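You operate a simulated robot arm through the tools that you are given. There is no shell and no other tool.

You run a simulated robot arm. Do the job below in one go: nothing can be reset, and whatever is moved stays where it is left.

Task
Put things in order on the top of the wooden table. At the end: the white cup stands where the teal roll stood; the white sleeve carton from the top of the wooden table stands where the white glue bottle (marked "Flex") stood; the teal roll from the top of the wooden table stands where the beige wooden stand stood; the white glue bottle from the top of the wooden table stands on top of the yellow scrubber; the beige wooden stand from the top of the wooden table stands where the white sleeve carton stood; whatever was shut is shut again. Leave all else as you found it, and nothing knocked over.
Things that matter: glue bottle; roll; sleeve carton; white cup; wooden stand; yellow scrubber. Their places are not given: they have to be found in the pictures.

The check looks at the end state, three seconds after you hand in, the way a careful person would. Anything else that was tipped, shoved, dropped, spilled or broken makes it a failure.

Robot
A 6-joint arm with a two-finger gripper, fixed in place. Base frame: the origin is at the foot of the arm, x ahead of it, y to its left, z up; the work surface is at about z = 860. Lengths are in mm, angles in rad, forces in N, time in s.
With the tool pointing down near the work surface it reaches from about 140 to 680 mm from the base axis. Its first joint turns from -1.152 to 1.152 rad. Payload 2.45 kg.
The tool frame sits at the grasp point between the pads (the TCP): z along the fingers, y along the line on which they close. The tips reach 30 mm beyond it. The gripper opens to 106 mm. The gripper's body begins 79 mm behind the TCP.
Orientation is that of the tool frame in the base frame, as [roll, pitch, yaw] about the fixed x, y, z axes, in that order (R = Rz(yaw) Ry(pitch) Rx(roll)). With the fingers straight down and closing along the base's y, the tool's x points along the base's -x, its y along +y and its z along -z.

Tools
- The arm moves only by the tool move_arm. Its argument "deltas" is a list of rows, each a list of 6 numbers: the shift along the tool's x, y, z in units of 400 mm (1.0 is 400 mm), then the turn, a rotation vector about the tool's x, y, z in units of 180 degrees (1.0 is 180 degrees). In form: [[dx, dy, dz, ax, ay, az], ...]. A call has 1 to 20 rows; each row is the pose to reach, as a shift and turn from the pose commanded when the call began, along the tool's axes at that moment. "gripper" is the gripper command, from -1 (shut) to 1 (fully open), values between in proportion, set as the call begins (left out, the last holds). A call with a number of a shift or a turn outside -1 to 1 is refused whole. Rows are played at 5 a second. More than 50 mm and 0.15 rad between two rows, or a gripper value outside its range, and nothing of the call is played. Where a pose cannot be reached the arm comes as near as it can. A force on the tool above 40 N (or 10 N above the force at the start of the call, whichever is more), or a blocked arm, ends the call early, and 0.2 s more pass. The fingers move at their own pace (about 153 mm/s each) and stop on an object; they squeeze with about 29 N. The grip force told is the motor's: it shows also when the fingers shut on nothing. Time passes only in rows, and 0.2 s behind the last, so rows that repeat a pose let the fingers close. The reply holds the time, the measured pose of the TCP, the force on the tool along the base axes, the opening and the grip force, in the units named above and with some noise, with the torque about the TCP (base axes, N m) and any sound that the robot's microphone picked up.
- Cameras (640 x 400 px; columns grow to the right, rows downward): "scene" is fixed at [60.3, 419.1, 1399]; the picture's right is [-0.72, -0.70, 0.00], its down [-0.43, 0.45, -0.78] and it looks along [0.55, -0.56, -0.62] (base axes); focal length 231 px, centre (320, 200). "wrist" rides on the gripper at [76, -2, -106] in the tool frame; the picture's right is [0.02, 1.00, 0.00], its down [-0.78, 0.02, -0.62] and it looks along [-0.62, 0.01, 0.78] (tool axes); focal length 247 px, centre (320, 200).
- get_image(camera): a new picture of that camera. No time passes.
- probe_pixels(camera, pixels): there is no depth. For up to 12 entries [column, row, z] of the newest picture of that camera ("zoom" is the newest enlarged one), the place [x, y] in the base frame at which the ray of that pixel passes the height z, good to about 2 mm. No time passes.
- enlarge(camera, box): a new picture of the part [left, top, right, bottom] of that camera's present view, enlarged. No time passes.
- finish_job(): hands the job in; it is judged then, once.

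Unless the task says otherwise, let go and move clear before handing in.

The tools are called after "Emit:" as name(argument=value, ...) on one line, values as JSON. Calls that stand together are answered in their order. move_arm: Moves the arm, as the interface text tells. Its arguments: {"type":"object","properties":{"deltas":{"type":"array","items":{"type":"array","items":{"type":"number"}}},"gripper":{"type":"number"}},"required":["deltas"]} The other tools are called the same way: get_image (camera) takes a picture; probe_pixels (camera, pixels) gives the place at which the rays of pixels pass given heights; enlarge (camera, box) takes an enlarged picture of a part of a camera's view; finish_job () hands the job in.

At the start:

```text
time_s: 0.0
tool_pos: [424.5, -49.2, 1166.6]
tcp_rot: [-3.141, 0.0, -3.142]
ft_force: [0.0, 0.7, -0.3]
ft_torque: [-0.01, 0.02, 0.02]
finger_gap: 106.1
grip_force: 0.0
```

scene: 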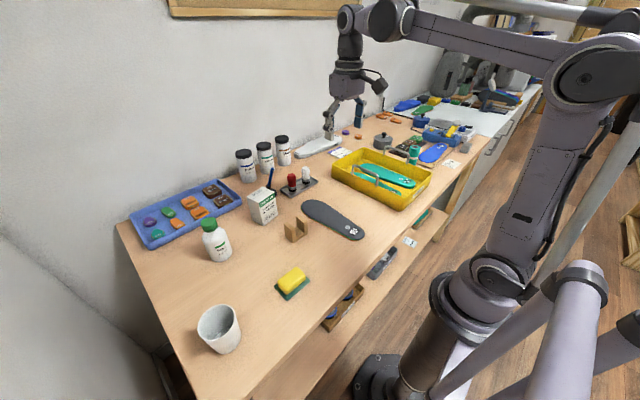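
wrist: 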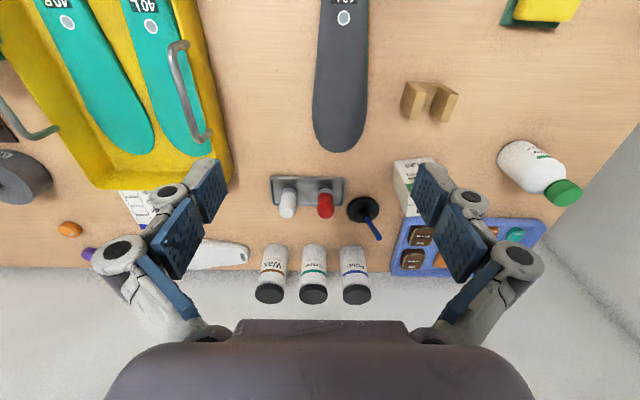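

The scene picture shows the cup near (219,329), glue bottle (215,240), carton (262,205), stand (296,230) and scrubber (291,282); the teal roll may be near (413,155). I'll enlarge several parts to make sure.

Emit:
enlarge(camera="scene", box=[180, 120, 340, 220])

Emit:
enlarge(camera="scene", box=[180, 200, 340, 360])

Emit:
enlarge(camera="scene", box=[320, 90, 480, 220])

Emit:
enlarge(camera="scene", box=[320, 200, 480, 330])

```text
4.00 times, centred on (260, 170) of scene
```

zoom: 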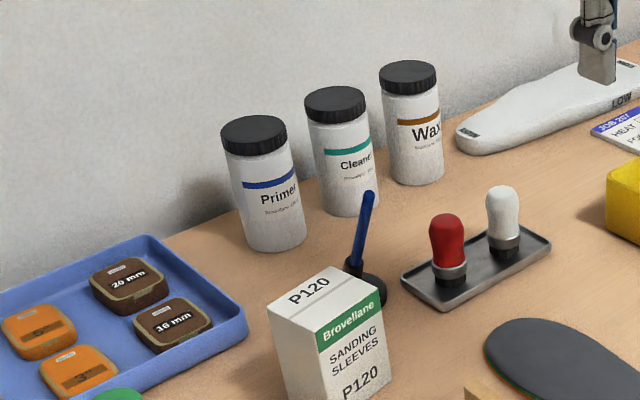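

```text
2.50 times, centred on (260, 280) of scene
```

zoom: 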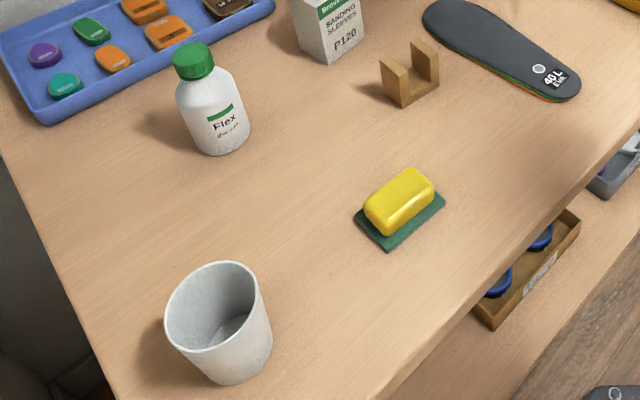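

```text
3.08 times, centred on (400, 155) of scene
```

zoom: 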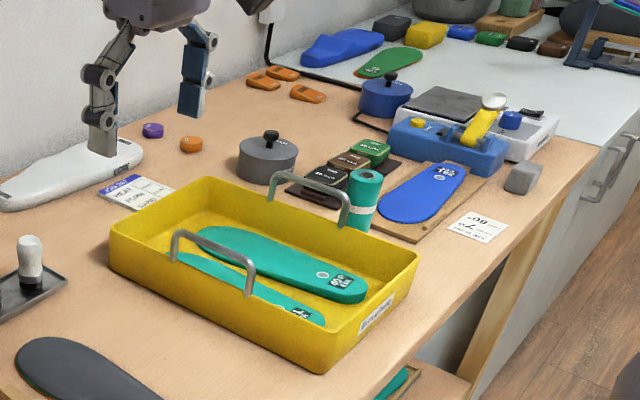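

```text
3.08 times, centred on (400, 265) of scene
```

zoom: 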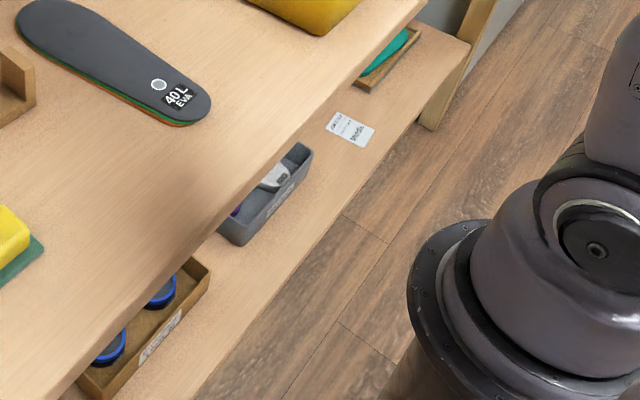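

The teal roll stands behind the yellow tray at about scene (413,155), and the other five things are clear to see. I'll probe rough base places and look closer at each.

Emit:
probe_pixels(camera="scene", pixels=[[226, 350, 860], [220, 258, 860], [265, 222, 860], [297, 240, 860], [291, 290, 860], [411, 163, 860], [215, 216, 985], [219, 315, 960], [413, 147, 910]])

Emit:
enlarge(camera="scene", box=[380, 130, 444, 170])

Emit:
enlarge(camera="scene", box=[190, 210, 254, 270])

Emit:
enlarge(camera="scene", box=[260, 260, 324, 300])

Emit:
enlarge(camera="scene", box=[240, 180, 320, 250])

Emit:
enlarge(camera="scene", box=[180, 295, 260, 365])

```text
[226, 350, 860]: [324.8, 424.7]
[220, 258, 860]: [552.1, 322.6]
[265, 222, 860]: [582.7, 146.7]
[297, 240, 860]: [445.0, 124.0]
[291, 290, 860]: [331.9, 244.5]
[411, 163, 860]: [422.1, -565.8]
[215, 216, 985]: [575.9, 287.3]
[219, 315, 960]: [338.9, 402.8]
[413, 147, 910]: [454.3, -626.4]
```

```text
10.00 times, centred on (412, 150) of scene
```

zoom: 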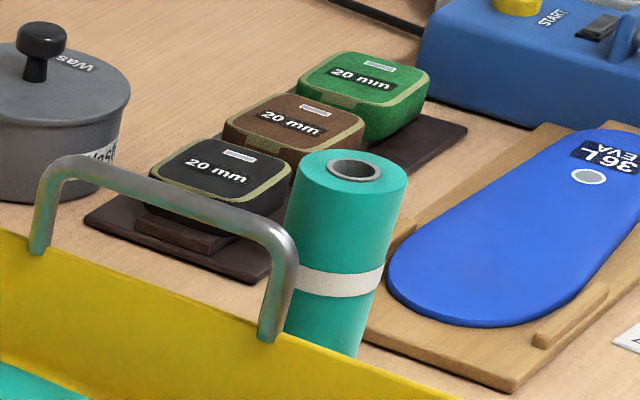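

```text
6.67 times, centred on (222, 240) of scene
```

zoom: 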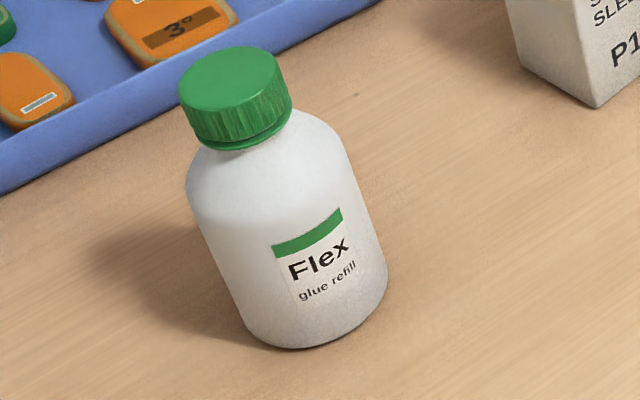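

```text
10.00 times, centred on (292, 280) of scene
```

zoom: 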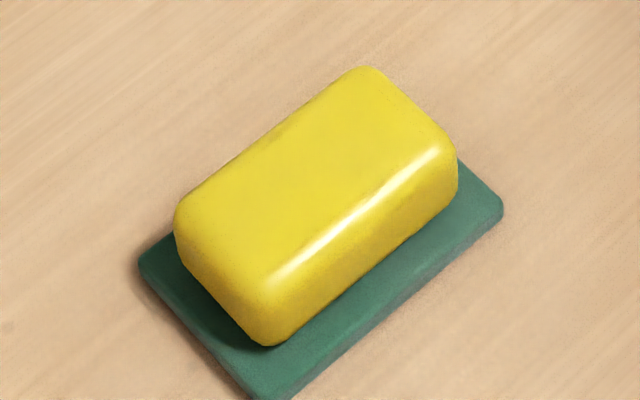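

```text
5.71 times, centred on (280, 215) of scene
```

zoom: 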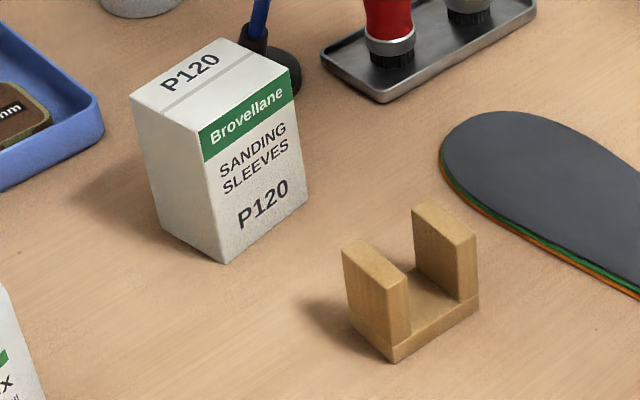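

```text
5.71 times, centred on (220, 330) of scene
```

zoom: 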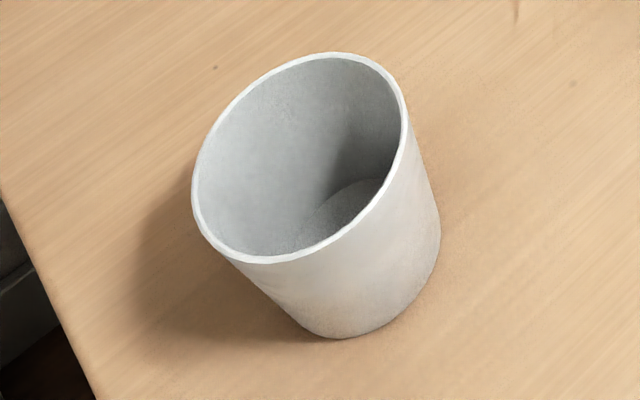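

The rough places: cup (325,425), bottle (552,322), carton (583,147), stand (445,124), scrubber (332,245), roll near (425,-570), at the edge of reach. I'll move the wrist camera toward the roll, staying high, to measure it.

Emit:
move_arm(deltas=[[0.026, -0.097, 0, 0, 0, 0], [0.052, -0.195, 0, 0, 0, 0], [0.078, -0.292, 0, 0, 0, 0], [0.104, -0.39, 0, 0, 0, 0], [0.13, -0.487, 0, 0, 0, 0], [0.156, -0.585, 0, 0, 0, 0], [0.182, -0.682, 0, 0, 0, 0], [0.208, -0.78, 0, 0, 0, 0], [0.236, -0.877, 0, 0, 0, 0], [0.236, -0.877, 0, 0, 0, 0]])

Emit:
get_image(camera="wrist")

Emit:
get_image(camera="scene")

```text
time_s: 2.2
tool_pos: [329.2, -402.0, 1168.1]
tcp_rot: [-3.141, -0.001, -3.141]
ft_force: [-0.4, 0.7, 0.3]
ft_torque: [0.02, 0.04, -0.01]
finger_gap: 105.9
grip_force: 0.0
```

```text
taken
```

wrist: 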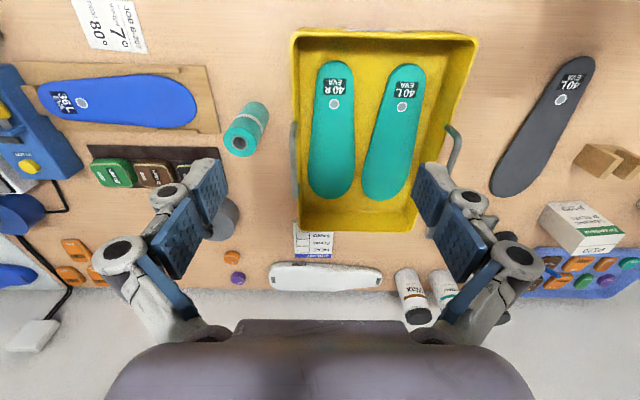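

```text
taken
```

scene: 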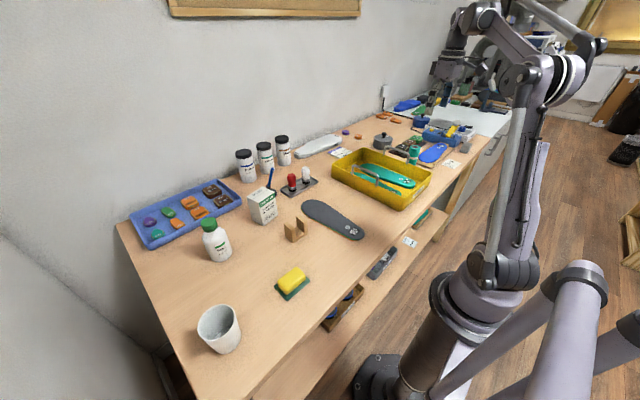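

The roll shows at wrist (247,128), top end at about (240,142) and base toward (255,110). I'll enlarge it and measure.

Emit:
enlarge(camera="wrist", box=[200, 85, 296, 175])

Emit:
enlarge(camera="scene", box=[380, 130, 444, 170])

```text
4.44 times, centred on (248, 130) of wrist
```

zoom: 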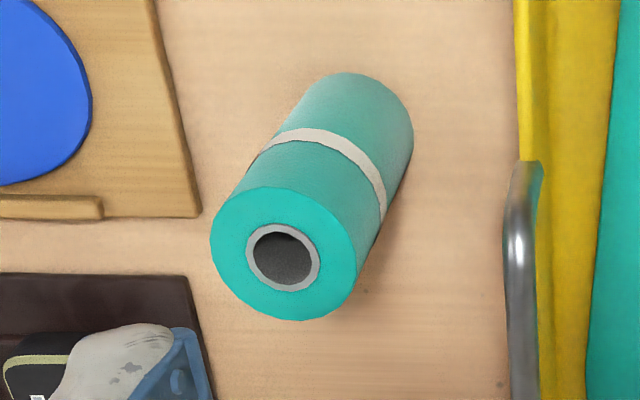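

```text
10.00 times, centred on (412, 150) of scene
```

zoom: 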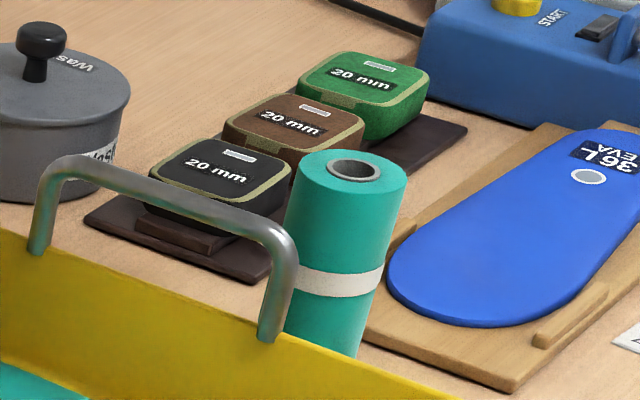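

I'll probe the roll's base and top, trying several heights to find where base and top line up.

Emit:
probe_pixels(camera="wrist", pixels=[[254.8, 115.4, 860], [239.7, 142.4, 920], [239.7, 142.4, 940], [239.7, 142.4, 950], [239.7, 142.4, 960], [269, 113, 860], [255.2, 101.2, 860], [223.3, 142.4, 940], [256.3, 142.4, 940], [288, 160, 900]])

Emit:
probe_pixels(camera="scene", pixels=[[415.3, 147.0, 940], [415.3, 147.0, 930], [415.3, 147.0, 950], [415.3, 147.0, 920]])

```text
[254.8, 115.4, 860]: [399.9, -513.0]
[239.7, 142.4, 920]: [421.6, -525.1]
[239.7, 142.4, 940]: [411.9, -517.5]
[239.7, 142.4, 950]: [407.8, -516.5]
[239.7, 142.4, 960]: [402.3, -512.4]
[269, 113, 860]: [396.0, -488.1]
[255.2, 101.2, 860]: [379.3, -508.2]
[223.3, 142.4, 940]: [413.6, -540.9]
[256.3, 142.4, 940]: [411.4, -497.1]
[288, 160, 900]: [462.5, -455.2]
```

```text
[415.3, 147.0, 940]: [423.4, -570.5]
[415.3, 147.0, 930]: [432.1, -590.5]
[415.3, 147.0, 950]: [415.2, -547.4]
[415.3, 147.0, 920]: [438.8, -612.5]
```

The roll stands at about (402,-513), roughly 100 mm high and 44 mm across, within reach at radius 652. Now I'll move the wrist camera to the left side to measure the other things.

Emit:
move_arm(deltas=[[0, 0.098, 0, 0, 0, 0], [0, 0.196, 0, 0, 0, 0], [0, 0.294, 0, 0, 0, 0], [0, 0.392, 0, 0, 0, 0], [0, 0.49, 0, 0, 0, 0], [0, 0.588, 0, 0, 0, 0], [0, 0.686, 0, 0, 0, 0], [0, 0.784, 0, 0, 0, 0], [0, 0.882, 0, 0, 0, 0], [0, 0.98, 0, 0, 0, 0]])

Emit:
move_arm(deltas=[[0, 0.1, 0, 0, 0, 0], [0, 0.2, 0, 0, 0, 0], [0, 0.3, 0, 0, 0, 0], [0, 0.4, 0, 0, 0, 0], [0, 0.5, 0, 0, 0, 0], [0, 0.5, 0, 0, 0, 0]])

Emit:
get_image(camera="wrist")

```text
time_s: 4.4
tool_pos: [331.3, -5.7, 1164.4]
tcp_rot: [3.141, -0.001, 3.14]
ft_force: [-1.0, -0.5, 0.3]
ft_torque: [-0.01, -0.02, 0.01]
finger_gap: 105.6
grip_force: 0.0
```

```text
time_s: 5.8
tool_pos: [331.1, 192.1, 1165.6]
tcp_rot: [3.141, -0.001, 3.141]
ft_force: [-0.6, -0.9, 0.6]
ft_torque: [-0.01, 0.01, 0.01]
finger_gap: 105.9
grip_force: 0.1
```

```text
taken
```

wrist: 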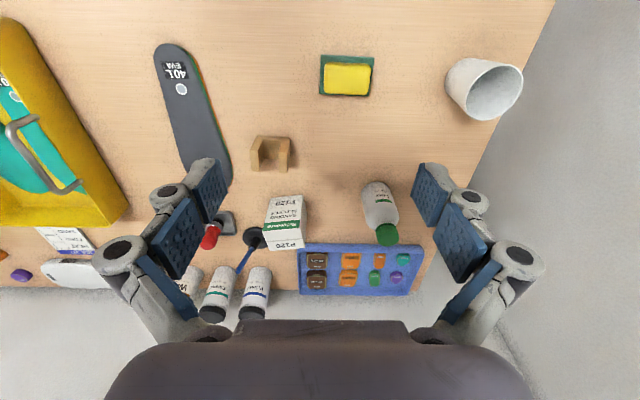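

All five left-side things are in view: scrubber (346,75), cup (483,88), stand (270,153), carton (285,220), bottle (381,212). I'll enlarge each for measurement.

Emit:
enlarge(camera="wrist", box=[300, 40, 396, 110])

Emit:
enlarge(camera="wrist", box=[340, 165, 420, 255])

Emit:
enlarge(camera="wrist", box=[230, 180, 330, 260])

Emit:
enlarge(camera="wrist", box=[230, 120, 310, 190])

Emit:
enlarge(camera="wrist", box=[430, 40, 540, 130])

```text
5.71 times, centred on (348, 75) of wrist
```

zoom: 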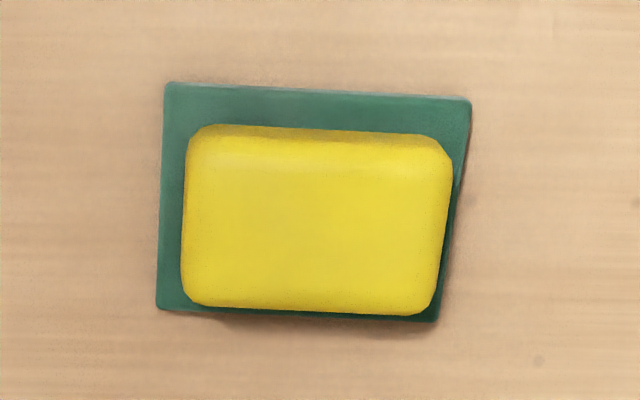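

```text
4.44 times, centred on (380, 210) of wrist
```

zoom: 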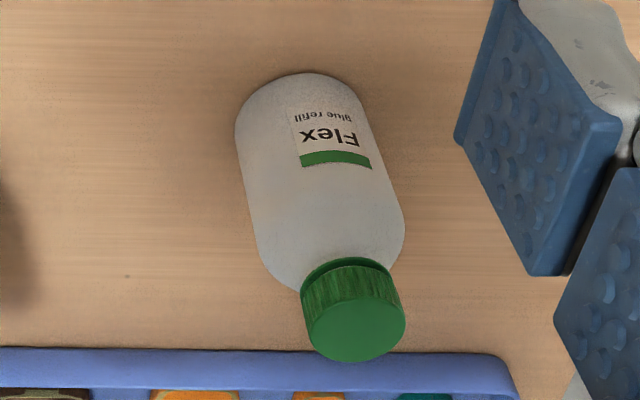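

```text
5.00 times, centred on (280, 220) of wrist
```

zoom: 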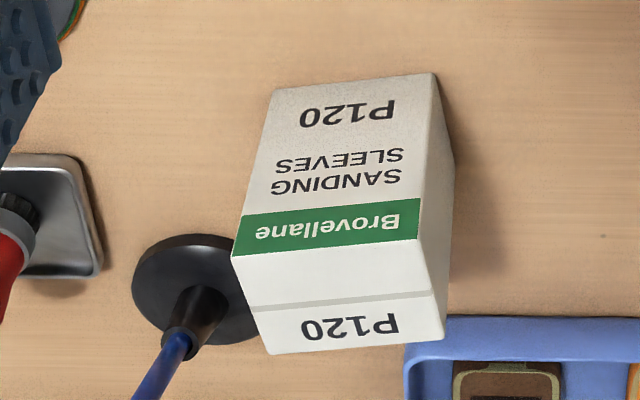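

```text
5.71 times, centred on (270, 155) of wrist
```

zoom: 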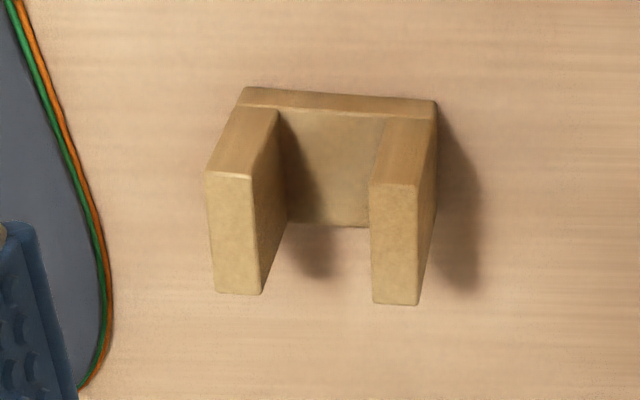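

```text
4.44 times, centred on (485, 85) of wrist
```

zoom: 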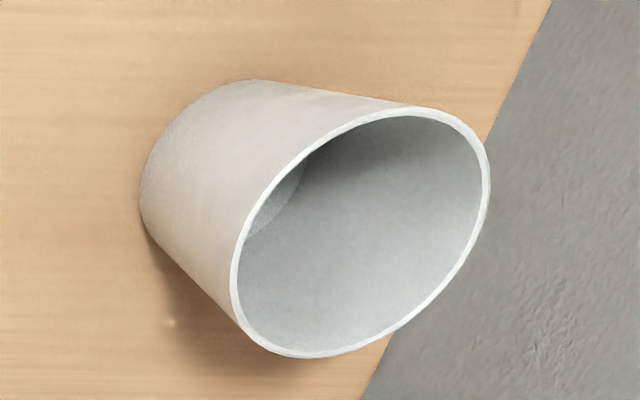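

I'll probe the corner and edge points of the scrubber, bottle, carton, stand and cup.

Emit:
probe_pixels(camera="wrist", pixels=[[321.0, 54.7, 860], [374.4, 57.1, 860], [368.5, 96.4, 860], [319.5, 94.1, 860], [347, 81.1, 890], [325.3, 67.1, 890], [370.4, 70.1, 890], [368.5, 94.6, 890], [324, 92.5, 890]])

Emit:
probe_pixels(camera="wrist", pixels=[[376.6, 179.1, 860], [360.9, 192, 860], [390.5, 188, 860], [387.9, 238.8, 960], [387.9, 238.8, 980], [387.9, 238.8, 1000], [375.5, 193, 860]])

Emit:
probe_pixels(camera="wrist", pixels=[[271, 197.6, 860], [303, 194.6, 860], [307, 211, 860], [262.4, 231.6, 940], [299.6, 228, 940], [305, 248, 940], [270, 251, 940], [262.4, 231.6, 960], [299.6, 228, 960], [305, 248, 960], [270, 251, 960]])

Emit:
probe_pixels(camera="wrist", pixels=[[256, 135.7, 860], [290.5, 137.5, 860], [249.9, 150.1, 900], [252, 171.3, 900], [287.2, 152.4, 900], [287, 173.4, 900], [249.9, 150.1, 890], [252, 171.3, 890], [287.2, 152.4, 890]])

Emit:
probe_pixels(camera="wrist", pixels=[[494.5, 92.2, 960], [465.2, 103, 960], [509.8, 64.1, 960], [523.3, 81.6, 960], [480.5, 120.4, 960], [444.5, 83.9, 860], [469.2, 58, 860], [494.5, 92.2, 950]])

```text
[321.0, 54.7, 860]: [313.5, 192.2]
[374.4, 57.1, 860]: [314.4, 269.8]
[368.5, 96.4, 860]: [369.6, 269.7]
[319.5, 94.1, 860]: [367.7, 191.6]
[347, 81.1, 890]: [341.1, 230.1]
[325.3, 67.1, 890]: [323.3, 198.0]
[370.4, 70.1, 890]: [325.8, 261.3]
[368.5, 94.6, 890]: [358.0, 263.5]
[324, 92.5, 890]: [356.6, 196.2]
```

```text
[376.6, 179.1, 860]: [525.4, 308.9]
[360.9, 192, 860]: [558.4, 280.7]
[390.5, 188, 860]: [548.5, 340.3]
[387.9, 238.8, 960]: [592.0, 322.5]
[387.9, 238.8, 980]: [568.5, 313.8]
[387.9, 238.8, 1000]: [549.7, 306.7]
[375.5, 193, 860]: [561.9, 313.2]
```

```text
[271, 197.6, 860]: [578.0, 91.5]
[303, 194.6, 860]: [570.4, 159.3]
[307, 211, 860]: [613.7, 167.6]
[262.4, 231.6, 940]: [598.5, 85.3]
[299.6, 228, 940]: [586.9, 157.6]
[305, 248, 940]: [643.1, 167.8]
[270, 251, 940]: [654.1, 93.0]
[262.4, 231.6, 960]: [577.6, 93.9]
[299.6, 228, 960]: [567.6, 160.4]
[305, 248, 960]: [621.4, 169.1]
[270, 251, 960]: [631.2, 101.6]
```

```text
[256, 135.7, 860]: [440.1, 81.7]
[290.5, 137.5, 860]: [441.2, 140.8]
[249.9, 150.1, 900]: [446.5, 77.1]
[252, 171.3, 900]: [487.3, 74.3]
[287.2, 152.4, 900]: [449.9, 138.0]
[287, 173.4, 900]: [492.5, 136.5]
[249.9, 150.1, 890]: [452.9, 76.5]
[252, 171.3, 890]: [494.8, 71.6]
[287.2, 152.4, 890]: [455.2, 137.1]
```

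```text
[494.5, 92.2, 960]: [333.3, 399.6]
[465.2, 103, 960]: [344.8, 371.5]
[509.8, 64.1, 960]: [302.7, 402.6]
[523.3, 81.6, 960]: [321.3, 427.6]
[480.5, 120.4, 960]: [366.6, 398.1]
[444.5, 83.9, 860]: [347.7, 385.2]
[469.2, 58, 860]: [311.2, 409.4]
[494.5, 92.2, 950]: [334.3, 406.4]
```

The scrubber centres at (341,231) with its top near z 890, the bottle at (557,311), the carton at about (600,130), the stand at (462,110). I'll check what stands near the carton and tray, and triangulate the cup.

Emit:
probe_pixels(camera="scene", pixels=[[216.5, 322.6, 950], [216.5, 322.6, 960], [216.5, 322.6, 970], [222.6, 354.2, 860], [241, 336.1, 860], [186.3, 328, 960], [234.9, 314, 960], [222.6, 304, 960], [209.9, 341, 960]])

Emit:
probe_pixels(camera="wrist", pixels=[[242, 236, 862], [255, 227, 862], [268, 234, 862], [256, 249, 862], [298, 244, 880], [408, 243, 880], [340, 243, 880], [422, 246, 880], [227, 212, 865], [236, 213, 865]])

Emit:
enlarge(camera="wrist", box=[200, 200, 440, 330])

```text
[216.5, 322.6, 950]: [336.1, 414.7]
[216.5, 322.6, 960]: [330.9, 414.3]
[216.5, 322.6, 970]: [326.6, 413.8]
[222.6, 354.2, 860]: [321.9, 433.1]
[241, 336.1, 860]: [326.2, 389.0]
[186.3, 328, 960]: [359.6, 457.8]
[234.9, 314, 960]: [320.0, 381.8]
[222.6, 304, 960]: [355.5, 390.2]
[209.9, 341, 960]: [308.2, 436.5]
```

```text
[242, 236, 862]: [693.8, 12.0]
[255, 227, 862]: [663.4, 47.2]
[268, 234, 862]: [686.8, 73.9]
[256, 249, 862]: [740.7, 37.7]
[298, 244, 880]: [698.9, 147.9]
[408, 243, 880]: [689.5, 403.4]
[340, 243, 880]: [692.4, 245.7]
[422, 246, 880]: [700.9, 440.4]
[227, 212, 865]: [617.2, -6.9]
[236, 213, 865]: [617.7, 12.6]
```

```text
2.67 times, centred on (320, 265) of wrist
```

zoom: 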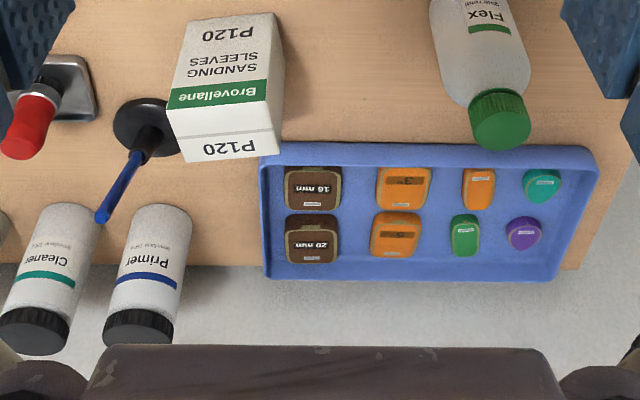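

The carton is well clear of the brush and tray; the cup is near (336,410) with its rim around z 945–950. I'll move above the glue bottle and check alignment.

Emit:
move_arm(deltas=[[-0.081, 0.0425, 0.038, 0, 0, 0], [-0.162, 0.085, 0.076, 0, 0, 0], [-0.243, 0.1275, 0.114, 0, 0, 0], [-0.324, 0.17, 0.152, 0, 0, 0], [-0.405, 0.2125, 0.19, 0, 0, 0], [-0.486, 0.255, 0.228, 0, 0, 0], [-0.5675, 0.2975, 0.2665, 0, 0, 0], [-0.5675, 0.2975, 0.2665, 0, 0, 0]], gripper=1)

Emit:
get_image(camera="wrist")

Emit:
get_image(camera="scene")

```text
time_s: 7.6
tool_pos: [557.9, 307.8, 1060.1]
tcp_rot: [3.14, 0.0, 3.142]
ft_force: [0.0, -0.1, 0.4]
ft_torque: [0.03, 0.0, -0.02]
finger_gap: 106.1
grip_force: 0.0
```

```text
taken
```

wrist: 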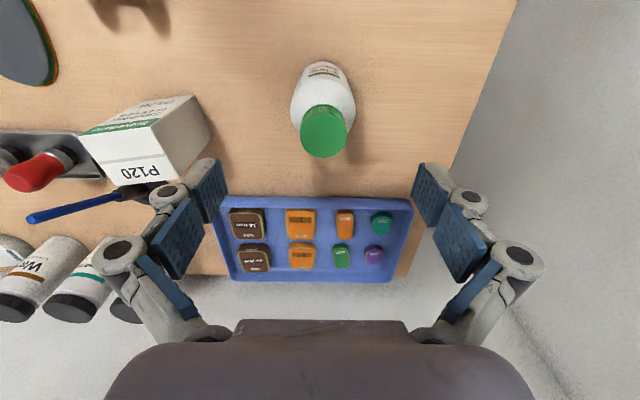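

```text
taken
```

scene: 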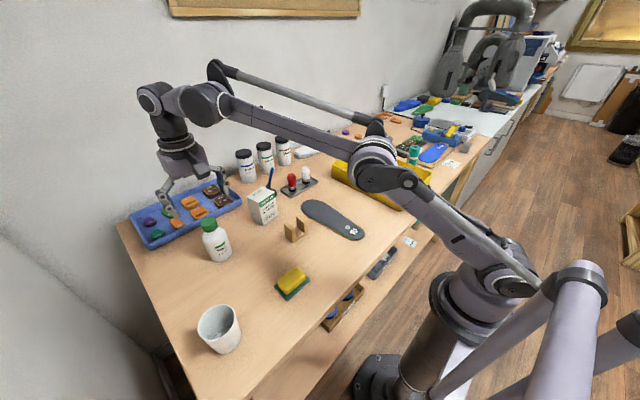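

The bottle shows centred sideways in the wrist view (cap at (325,132), base near (325,67)), but I want its x again. I'll probe it from here.

Emit:
enlarge(camera="wrist", box=[270, 50, 380, 170])

Emit:
probe_pixels(camera="wrist", pixels=[[325, 134, 960], [325, 134, 980], [325, 134, 990], [325, 134, 1000], [300, 134, 990], [349, 134, 990], [320, 62, 860], [291, 110, 910], [356, 105, 910]])

```text
3.33 times, centred on (325, 110) of wrist
```

zoom: 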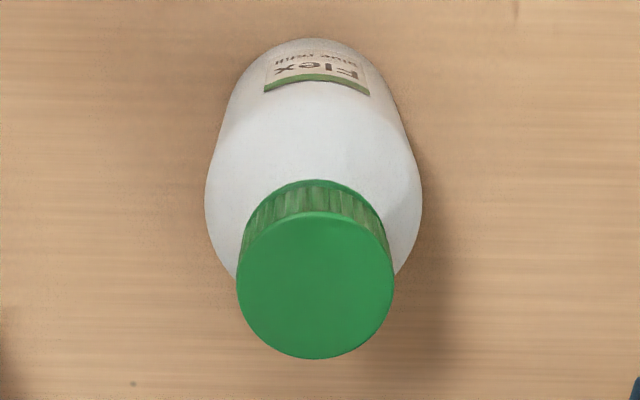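

```text
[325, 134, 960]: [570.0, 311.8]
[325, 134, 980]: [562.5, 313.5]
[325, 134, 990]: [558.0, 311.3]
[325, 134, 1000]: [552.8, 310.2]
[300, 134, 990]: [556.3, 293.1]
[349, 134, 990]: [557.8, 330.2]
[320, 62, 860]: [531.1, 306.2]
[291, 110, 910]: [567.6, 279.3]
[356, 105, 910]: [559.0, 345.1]
```

The bottle centres at about (558,311), cap top near z 990, so it's right under the gripper. I'll lower to z 920 with fingers open.

Emit:
move_arm(deltas=[[-0.0025, 0, 0.0875, 0, 0, 0], [-0.0025, 0, 0.175, 0, 0, 0], [-0.0025, 0, 0.2625, 0, 0, 0], [-0.0025, 0, 0.35, 0, 0, 0], [-0.0025, 0, 0.35, 0, 0, 0]])

Emit:
get_image(camera="wrist")

```text
time_s: 8.8
tool_pos: [560.7, 310.6, 918.2]
tcp_rot: [-3.141, -0.001, -3.141]
ft_force: [0.3, 0.5, 0.4]
ft_torque: [-0.01, -0.01, 0.01]
finger_gap: 106.1
grip_force: 0.1
```

```text
taken
```

wrist: 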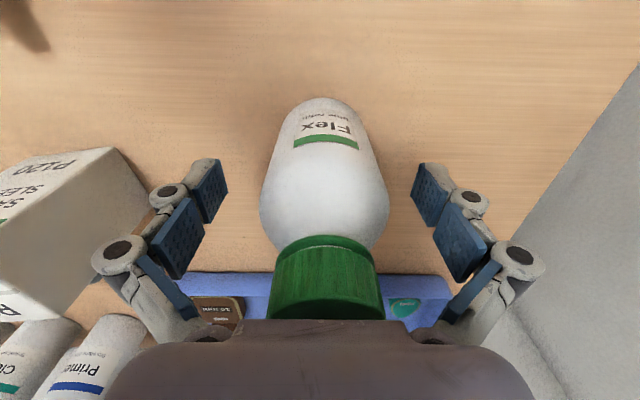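

The bottle body sits centred between the pads (widest at row 200). I'll close the grip.

Emit:
move_arm(deltas=[[0, 0, 0, 0, 0, 0], [0, 0, 0, 0, 0, 0], [0, 0, 0, 0, 0, 0], [0, 0, 0, 0, 0, 0]], gripper=-1)

Emit:
get_image(camera="wrist")

```text
time_s: 9.8
tool_pos: [560.4, 309.8, 919.3]
tcp_rot: [-3.14, -0.001, -3.14]
ft_force: [-0.5, 3.7, 11.8]
ft_torque: [0.24, -0.03, 0.01]
finger_gap: 59.3
grip_force: 29.0
```

```text
taken
```

wrist: 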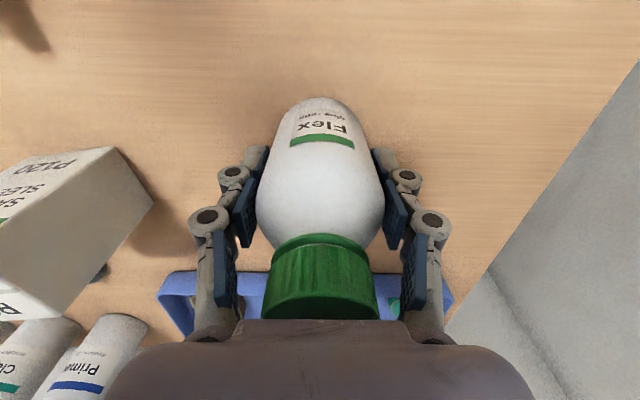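

The grip holds at 59 mm. I'll lift the bottle 100 mm and check it comes up.

Emit:
move_arm(deltas=[[0, 0, -0.05, 0, 0, 0], [0, 0, -0.125, 0, 0, 0], [0, 0, -0.2, 0, 0, 0], [0, 0, -0.27, 0, 0, 0], [0, 0, -0.27, 0, 0, 0]])

Emit:
get_image(camera="scene")

```text
time_s: 11.0
tool_pos: [560.5, 310.5, 1029.6]
tcp_rot: [3.141, 0.0, -3.141]
ft_force: [0.0, 1.1, -2.1]
ft_torque: [0.01, 0.01, 0.01]
finger_gap: 59.2
grip_force: 28.7
```

```text
taken
```

scene: 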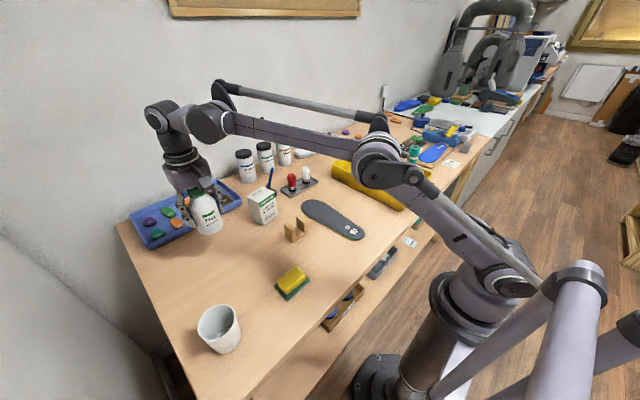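

The bottle is held (about 2 N). I'll carry it over the scrubber at (341,231).

Emit:
move_arm(deltas=[[0.09, -0.033, 0, 0, 0, 0], [0.18, -0.067, 0, 0, 0, 0], [0.27, -0.1, 0, 0, 0, 0], [0.36, -0.133, 0, 0, 0, 0], [0.45, -0.167, 0, 0, 0, 0], [0.5425, -0.2, 0, 0, 0, 0], [0.5425, -0.2, 0, 0, 0, 0]])

Emit:
get_image(camera="wrist")

Emit:
enlarge(camera="scene", box=[230, 190, 350, 310])

```text
time_s: 12.6
tool_pos: [341.6, 229.0, 1029.2]
tcp_rot: [-3.142, 0.0, 3.141]
ft_force: [0.5, 0.4, -2.3]
ft_torque: [-0.02, 0.03, 0.03]
finger_gap: 59.3
grip_force: 29.1
```

```text
taken
```

wrist: 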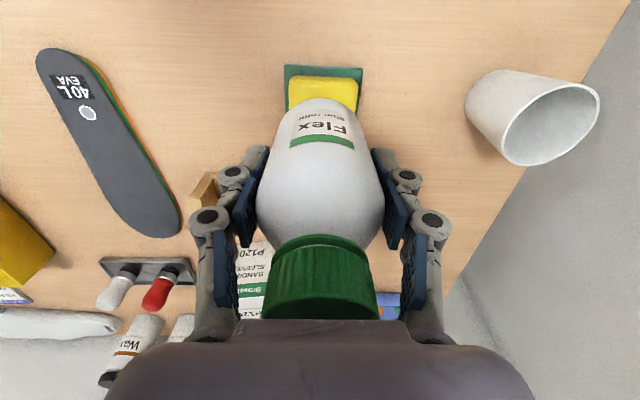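

```text
3.33 times, centred on (290, 250) of scene
```

zoom: 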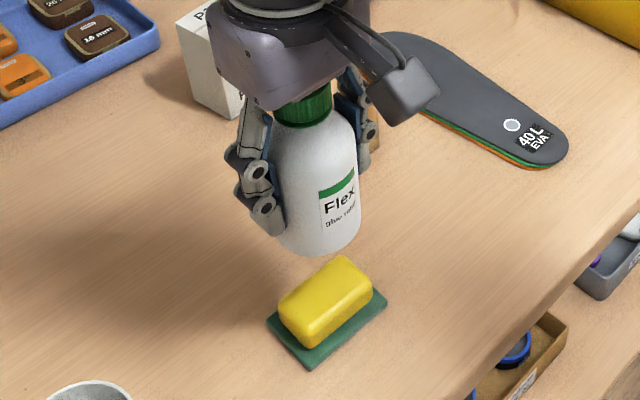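

The scrubber shows under the bottle, base edge from (285,66) to (362,68). I'll probe it for a final alignment, and the cup too.

Emit:
enlarge(camera="wrist", box=[270, 50, 380, 130])

Emit:
probe_pixels(camera="wrist", pixels=[[285, 66, 862], [362, 68, 862], [288.5, 80, 890], [358, 82, 890], [323, 76, 862], [549, 124, 945], [549, 124, 950], [502, 150, 945], [599, 97, 945], [548, 84, 945], [464, 105, 860], [496, 70, 860]])

```text
5.00 times, centred on (325, 90) of wrist
```

zoom: 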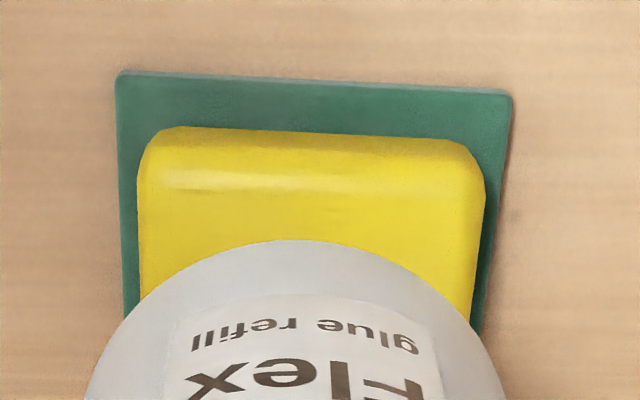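

```text
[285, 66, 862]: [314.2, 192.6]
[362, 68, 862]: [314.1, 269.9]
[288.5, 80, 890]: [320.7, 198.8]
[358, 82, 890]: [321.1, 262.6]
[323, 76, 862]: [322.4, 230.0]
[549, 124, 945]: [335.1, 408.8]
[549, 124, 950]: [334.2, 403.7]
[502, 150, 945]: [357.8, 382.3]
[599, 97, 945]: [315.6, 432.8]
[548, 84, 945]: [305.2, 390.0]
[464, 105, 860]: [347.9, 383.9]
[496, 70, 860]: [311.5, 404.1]
```

Aligned: scrubber centre (341.5,231). I'll lower 68 mm, then look at the gap before touching down.

Emit:
move_arm(deltas=[[0, 0.0025, 0.06, 0, 0, 0], [0, 0.0025, 0.12, 0, 0, 0], [0, 0.0025, 0.17, 0, 0, 0], [0, 0.0025, 0.17, 0, 0, 0]])

Emit:
enlarge(camera="scene", box=[250, 220, 330, 310])

Emit:
get_image(camera="wrist")

```text
time_s: 13.6
tool_pos: [341.1, 232.4, 959.0]
tcp_rot: [-3.141, -0.002, -3.141]
ft_force: [0.1, 0.4, -2.9]
ft_torque: [-0.01, -0.03, -0.01]
finger_gap: 59.2
grip_force: 28.6
```

```text
4.44 times, centred on (290, 265) of scene
```

zoom: 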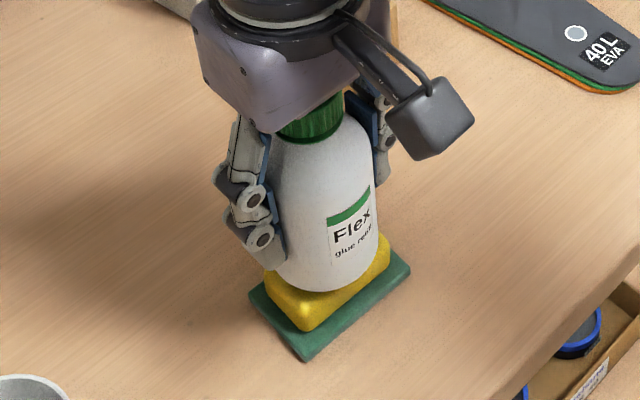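

```text
taken
```

wrist: 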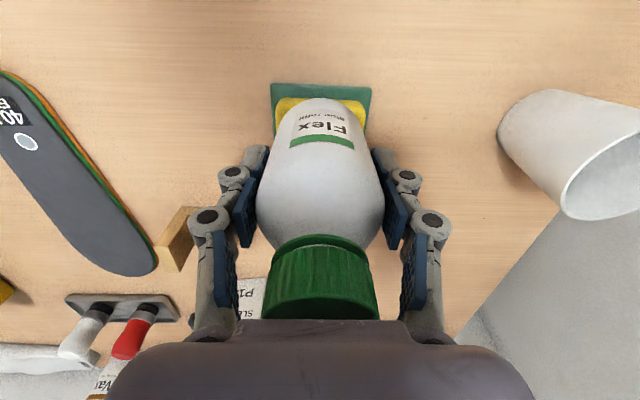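

The bottle base hangs just above the yellow top. I'll go down in small steps, watching the force.

Emit:
move_arm(deltas=[[0, 0, 0.005, 0, 0, 0], [0, 0, 0.01, 0, 0, 0], [0, 0, 0.015, 0, 0, 0]])

```text
time_s: 14.4
tool_pos: [342.2, 232.5, 954.3]
tcp_rot: [3.141, 0.0, 3.141]
ft_force: [-0.3, -0.8, -3.5]
ft_torque: [0.0, 0.01, -0.01]
finger_gap: 59.2
grip_force: 29.2
```

The reading still shows only the bottle's weight. I'll go on in 1 mm steps.

Emit:
move_arm(deltas=[[0, 0, 0.0025, 0, 0, 0], [0, 0, 0.005, 0, 0, 0]])

Emit:
move_arm(deltas=[[0, 0, 0.0025, 0, 0, 0], [0, 0, 0.005, 0, 0, 0]])

```text
time_s: 15.0
tool_pos: [342.8, 231.3, 952.3]
tcp_rot: [3.141, 0.0, 3.14]
ft_force: [-0.5, -0.9, 9.6]
ft_torque: [0.0, -0.01, -0.03]
finger_gap: 59.2
grip_force: 29.0
```

```text
time_s: 15.6
tool_pos: [341.0, 231.3, 951.4]
tcp_rot: [3.141, 0.003, -3.141]
ft_force: [0.9, -0.7, 20.6]
ft_torque: [0.01, -0.08, -0.01]
finger_gap: 59.3
grip_force: 28.6
```

Contact came at about z 952. I'll ease up 1.5 mm and then open the fingers part way.

Emit:
move_arm(deltas=[[0, 0, -0.004, 0, 0, 0], [0, 0, -0.004, 0, 0, 0]])

Emit:
move_arm(deltas=[[0, 0, 0, 0, 0, 0], [0, 0, 0, 0, 0, 0], [0, 0, 0, 0, 0, 0]], gripper=0.6)

Emit:
get_image(camera="wrist")

Emit:
enlarge(camera="scene", box=[250, 220, 330, 310])

```text
time_s: 16.2
tool_pos: [341.7, 230.8, 951.6]
tcp_rot: [-3.141, 0.0, -3.141]
ft_force: [-0.2, -0.7, -3.5]
ft_torque: [0.0, 0.03, -0.01]
finger_gap: 59.3
grip_force: 29.3
```

```text
time_s: 17.0
tool_pos: [340.6, 232.4, 951.6]
tcp_rot: [3.141, 0.0, 3.141]
ft_force: [-0.7, 0.3, 0.0]
ft_torque: [0.01, -0.02, 0.01]
finger_gap: 85.1
grip_force: 0.0
```

```text
taken
```

wrist: 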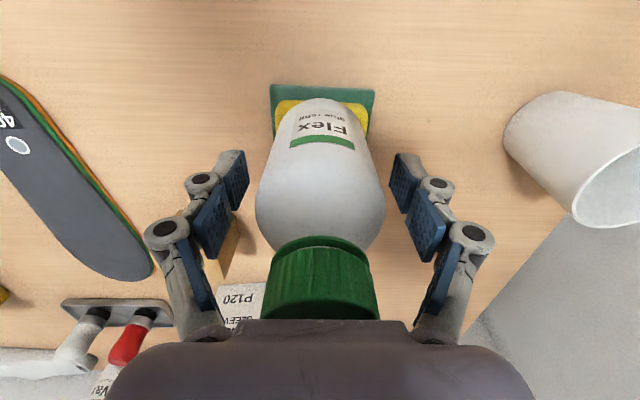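

```text
4.44 times, centred on (290, 265) of scene
```

zoom: 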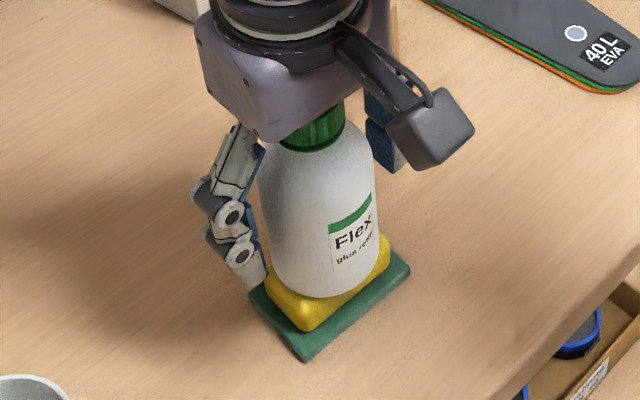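

The bottle stands freely on the scrubber. I'll raise straight up 140 mm.

Emit:
move_arm(deltas=[[0, 0, -0.04, 0, 0, 0], [0, 0, -0.12, 0, 0, 0], [0, 0, -0.2, 0, 0, 0], [0, 0, -0.28, 0, 0, 0], [0, 0, -0.35, 0, 0, 0], [0, 0, -0.35, 0, 0, 0]])

Emit:
get_image(camera="wrist")

Emit:
enlarge(camera="scene", box=[200, 180, 340, 310])

```text
time_s: 18.4
tool_pos: [340.8, 230.9, 1090.3]
tcp_rot: [3.141, 0.0, -3.141]
ft_force: [-0.2, 0.9, 0.5]
ft_torque: [-0.01, -0.01, -0.01]
finger_gap: 84.7
grip_force: 0.0
```

```text
taken
```

wrist: 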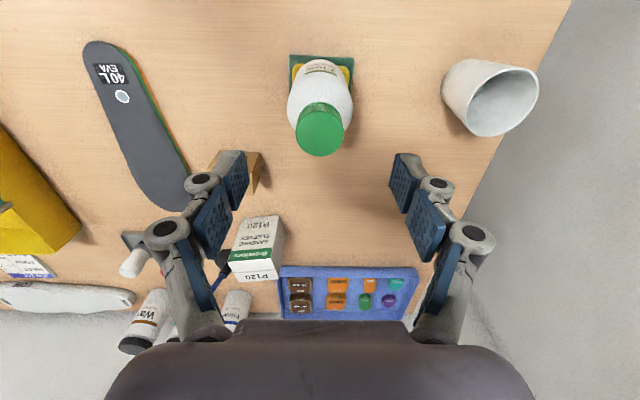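

```text
3.08 times, centred on (270, 245) of scene
```

zoom: 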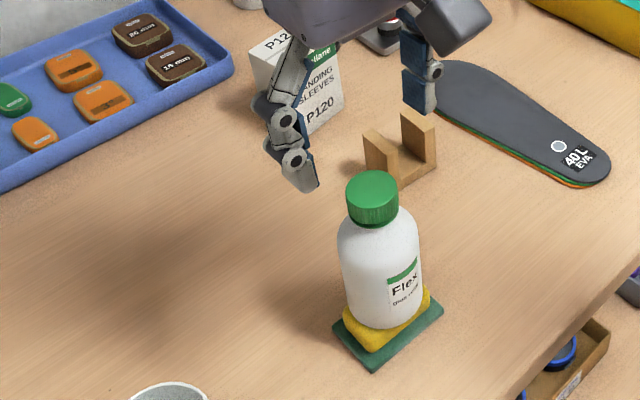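

The bottle stands upright on the scrubber. Next I'll move over the carton at about (600,130), with the fingers fully open, and measure it closer.

Emit:
move_arm(deltas=[[-0.0925, -0.0364, 0, 0, 0, 0], [-0.185, -0.0728, 0, 0, 0, 0], [-0.2775, -0.1093, 0, 0, 0, 0], [-0.37, -0.1457, 0, 0, 0, 0], [-0.4625, -0.182, 0, 0, 0, 0], [-0.555, -0.2186, 0, 0, 0, 0], [-0.6475, -0.255, 0, 0, 0, 0], [-0.6475, -0.255, 0, 0, 0, 0]], gripper=1)

Emit:
get_image(camera="wrist")

Emit:
enlarge(camera="wrist", box=[250, 50, 400, 170])

```text
time_s: 20.2
tool_pos: [601.7, 128.9, 1089.6]
tcp_rot: [3.141, 0.001, 3.141]
ft_force: [-0.1, 1.0, 0.7]
ft_torque: [0.02, 0.02, -0.01]
finger_gap: 106.2
grip_force: 0.1
```

```text
taken
```

wrist: 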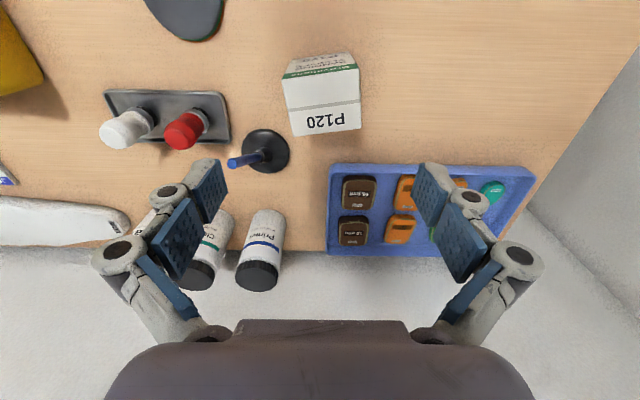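

```text
3.33 times, centred on (325, 110) of wrist
```

zoom: 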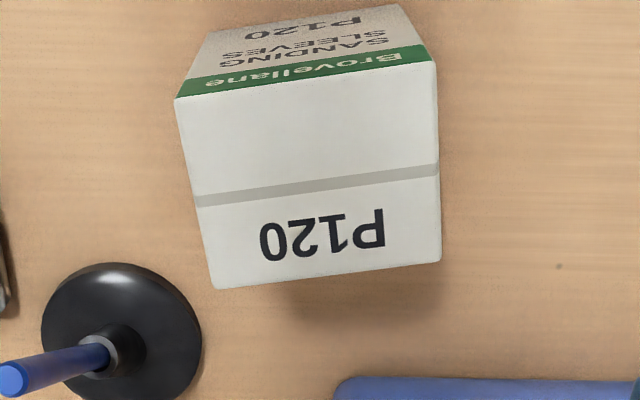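

The carton's top corners are at wrist (281.8,79.1), (358.9,68.6), (361.3,128.6), (293.2,136.7). I'll probe them and the brush foot.

Emit:
probe_pixels(camera="wrist", pixels=[[281.8, 79.1, 960], [358.9, 68.6, 960], [361.3, 128.6, 960], [293.2, 136.7, 960], [292, 59, 860], [347.5, 51.4, 860], [265, 149, 865], [289, 149, 865], [265, 129, 865], [332, 166, 880]])

```text
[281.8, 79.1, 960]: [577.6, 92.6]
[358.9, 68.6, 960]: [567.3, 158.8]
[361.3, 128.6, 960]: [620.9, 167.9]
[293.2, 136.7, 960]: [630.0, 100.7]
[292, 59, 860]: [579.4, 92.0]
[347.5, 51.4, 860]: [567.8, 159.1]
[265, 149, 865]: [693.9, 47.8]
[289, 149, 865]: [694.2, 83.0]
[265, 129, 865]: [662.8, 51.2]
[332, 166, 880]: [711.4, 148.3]
```

The carton centres at (599,130), turned about +0.15 rad, 68 × 54 mm. I'll turn the gripper to match and lower to z 925 around it.

Emit:
move_arm(deltas=[[0.0025, 0, 0.03, 0, 0, -0.024], [0.0025, 0, 0.06, 0, 0, -0.047], [0.0025, 0, 0.15, 0, 0, -0.047], [0.0025, 0, 0.24, 0, 0, -0.047], [0.0025, 0, 0.33, 0, 0, -0.047], [0.0025, 0, 0.4165, 0, 0, -0.047], [0.0025, 0, 0.4165, 0, 0, -0.047]])

Emit:
get_image(camera="wrist")

```text
time_s: 21.8
tool_pos: [599.3, 129.3, 924.5]
tcp_rot: [3.141, 0.001, -2.994]
ft_force: [0.1, 1.0, -0.1]
ft_torque: [0.0, -0.03, 0.01]
finger_gap: 106.0
grip_force: 0.0
```

```text
taken
```

wrist: 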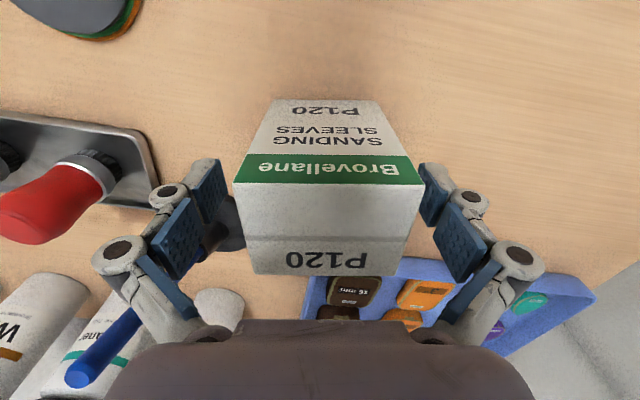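

The carton is squarely between the pads. Closing the grip.

Emit:
move_arm(deltas=[[0, 0, 0, 0, 0, 0], [0, 0, 0, 0, 0, 0], [0, 0, 0, 0, 0, 0]], gripper=-1)

Emit:
move_arm(deltas=[[0, 0, -0.04, 0, 0, 0], [0, 0, -0.12, 0, 0, 0], [0, 0, -0.2, 0, 0, 0], [0, 0, -0.2, 0, 0, 0]])

Emit:
get_image(camera="wrist")

Emit:
get_image(camera="scene")

```text
time_s: 22.6
tool_pos: [600.2, 129.3, 925.2]
tcp_rot: [-3.141, 0.0, -2.993]
ft_force: [0.1, 1.2, 7.4]
ft_torque: [0.21, -0.03, 0.01]
finger_gap: 69.5
grip_force: 28.8
```

```text
time_s: 23.6
tool_pos: [598.7, 128.5, 1006.1]
tcp_rot: [3.141, 0.001, -2.994]
ft_force: [-1.4, -0.4, -1.6]
ft_torque: [-0.01, -0.04, 0.02]
finger_gap: 69.4
grip_force: 28.5
```

```text
taken
```

wrist: 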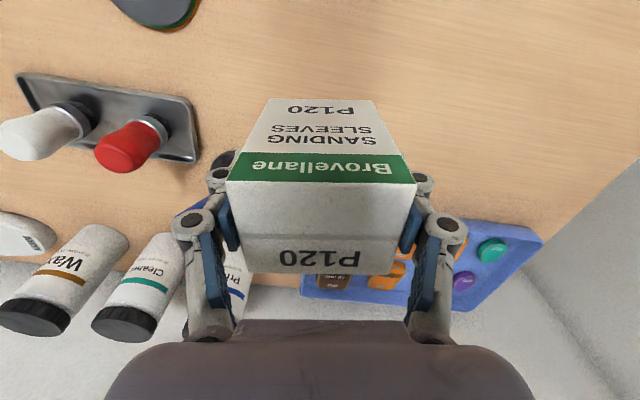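

```text
taken
```

scene: 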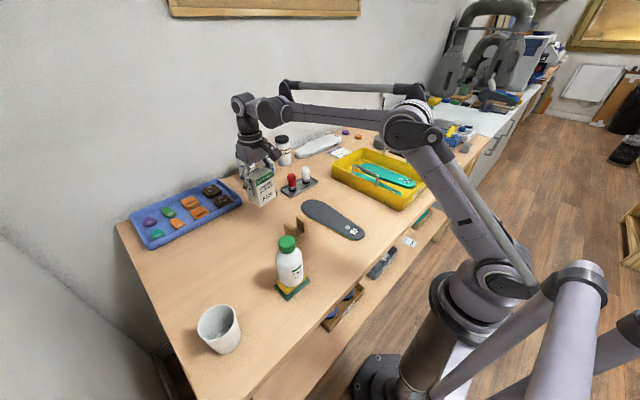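

The carton is held and lifted. I'll carry it to the bottle's old place at (558,311), keeping its facing.

Emit:
move_arm(deltas=[[0.007, 0.0925, 0, 0, 0, 0], [0.014, 0.185, 0, 0, 0, 0], [0.021, 0.2776, 0, 0, 0, 0], [0.028, 0.37, 0, 0, 0, 0], [0.0348, 0.4627, 0, 0, 0, 0], [0.0348, 0.4627, 0, 0, 0, 0]])

Emit:
get_image(camera="wrist")

```text
time_s: 25.0
tool_pos: [557.3, 310.7, 1004.1]
tcp_rot: [3.14, 0.0, -2.995]
ft_force: [0.0, 0.4, -1.9]
ft_torque: [0.03, -0.02, 0.0]
finger_gap: 69.3
grip_force: 29.3
```

```text
taken
```

wrist: 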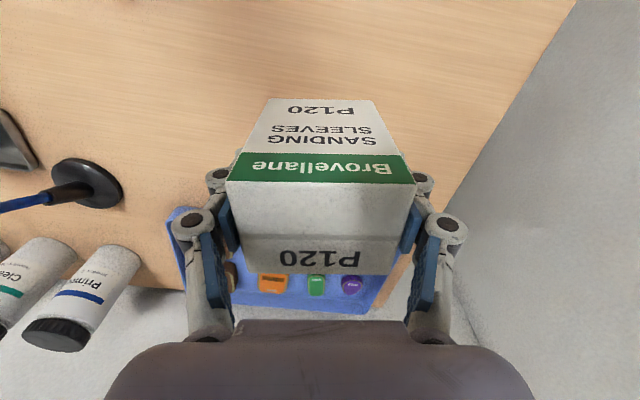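

In place at (557,311). I'll lower 76 mm, then feel for the table.

Emit:
move_arm(deltas=[[0, 0, 0.07, 0, 0, 0], [0, 0, 0.14, 0, 0, 0], [0, 0, 0.19, 0, 0, 0], [0, 0, 0.19, 0, 0, 0]])

Emit:
move_arm(deltas=[[0, 0, 0.004, 0, 0, 0], [0, 0, 0.0075, 0, 0, 0]])

```text
time_s: 26.0
tool_pos: [559.4, 310.6, 928.3]
tcp_rot: [-3.141, -0.001, -2.993]
ft_force: [0.1, -0.1, -2.2]
ft_torque: [-0.01, 0.01, -0.02]
finger_gap: 69.3
grip_force: 28.9
```

```text
time_s: 26.6
tool_pos: [559.5, 310.4, 927.3]
tcp_rot: [-3.14, 0.0, -2.994]
ft_force: [0.1, 0.1, -1.3]
ft_torque: [0.0, -0.01, -0.02]
finger_gap: 69.2
grip_force: 29.2
```

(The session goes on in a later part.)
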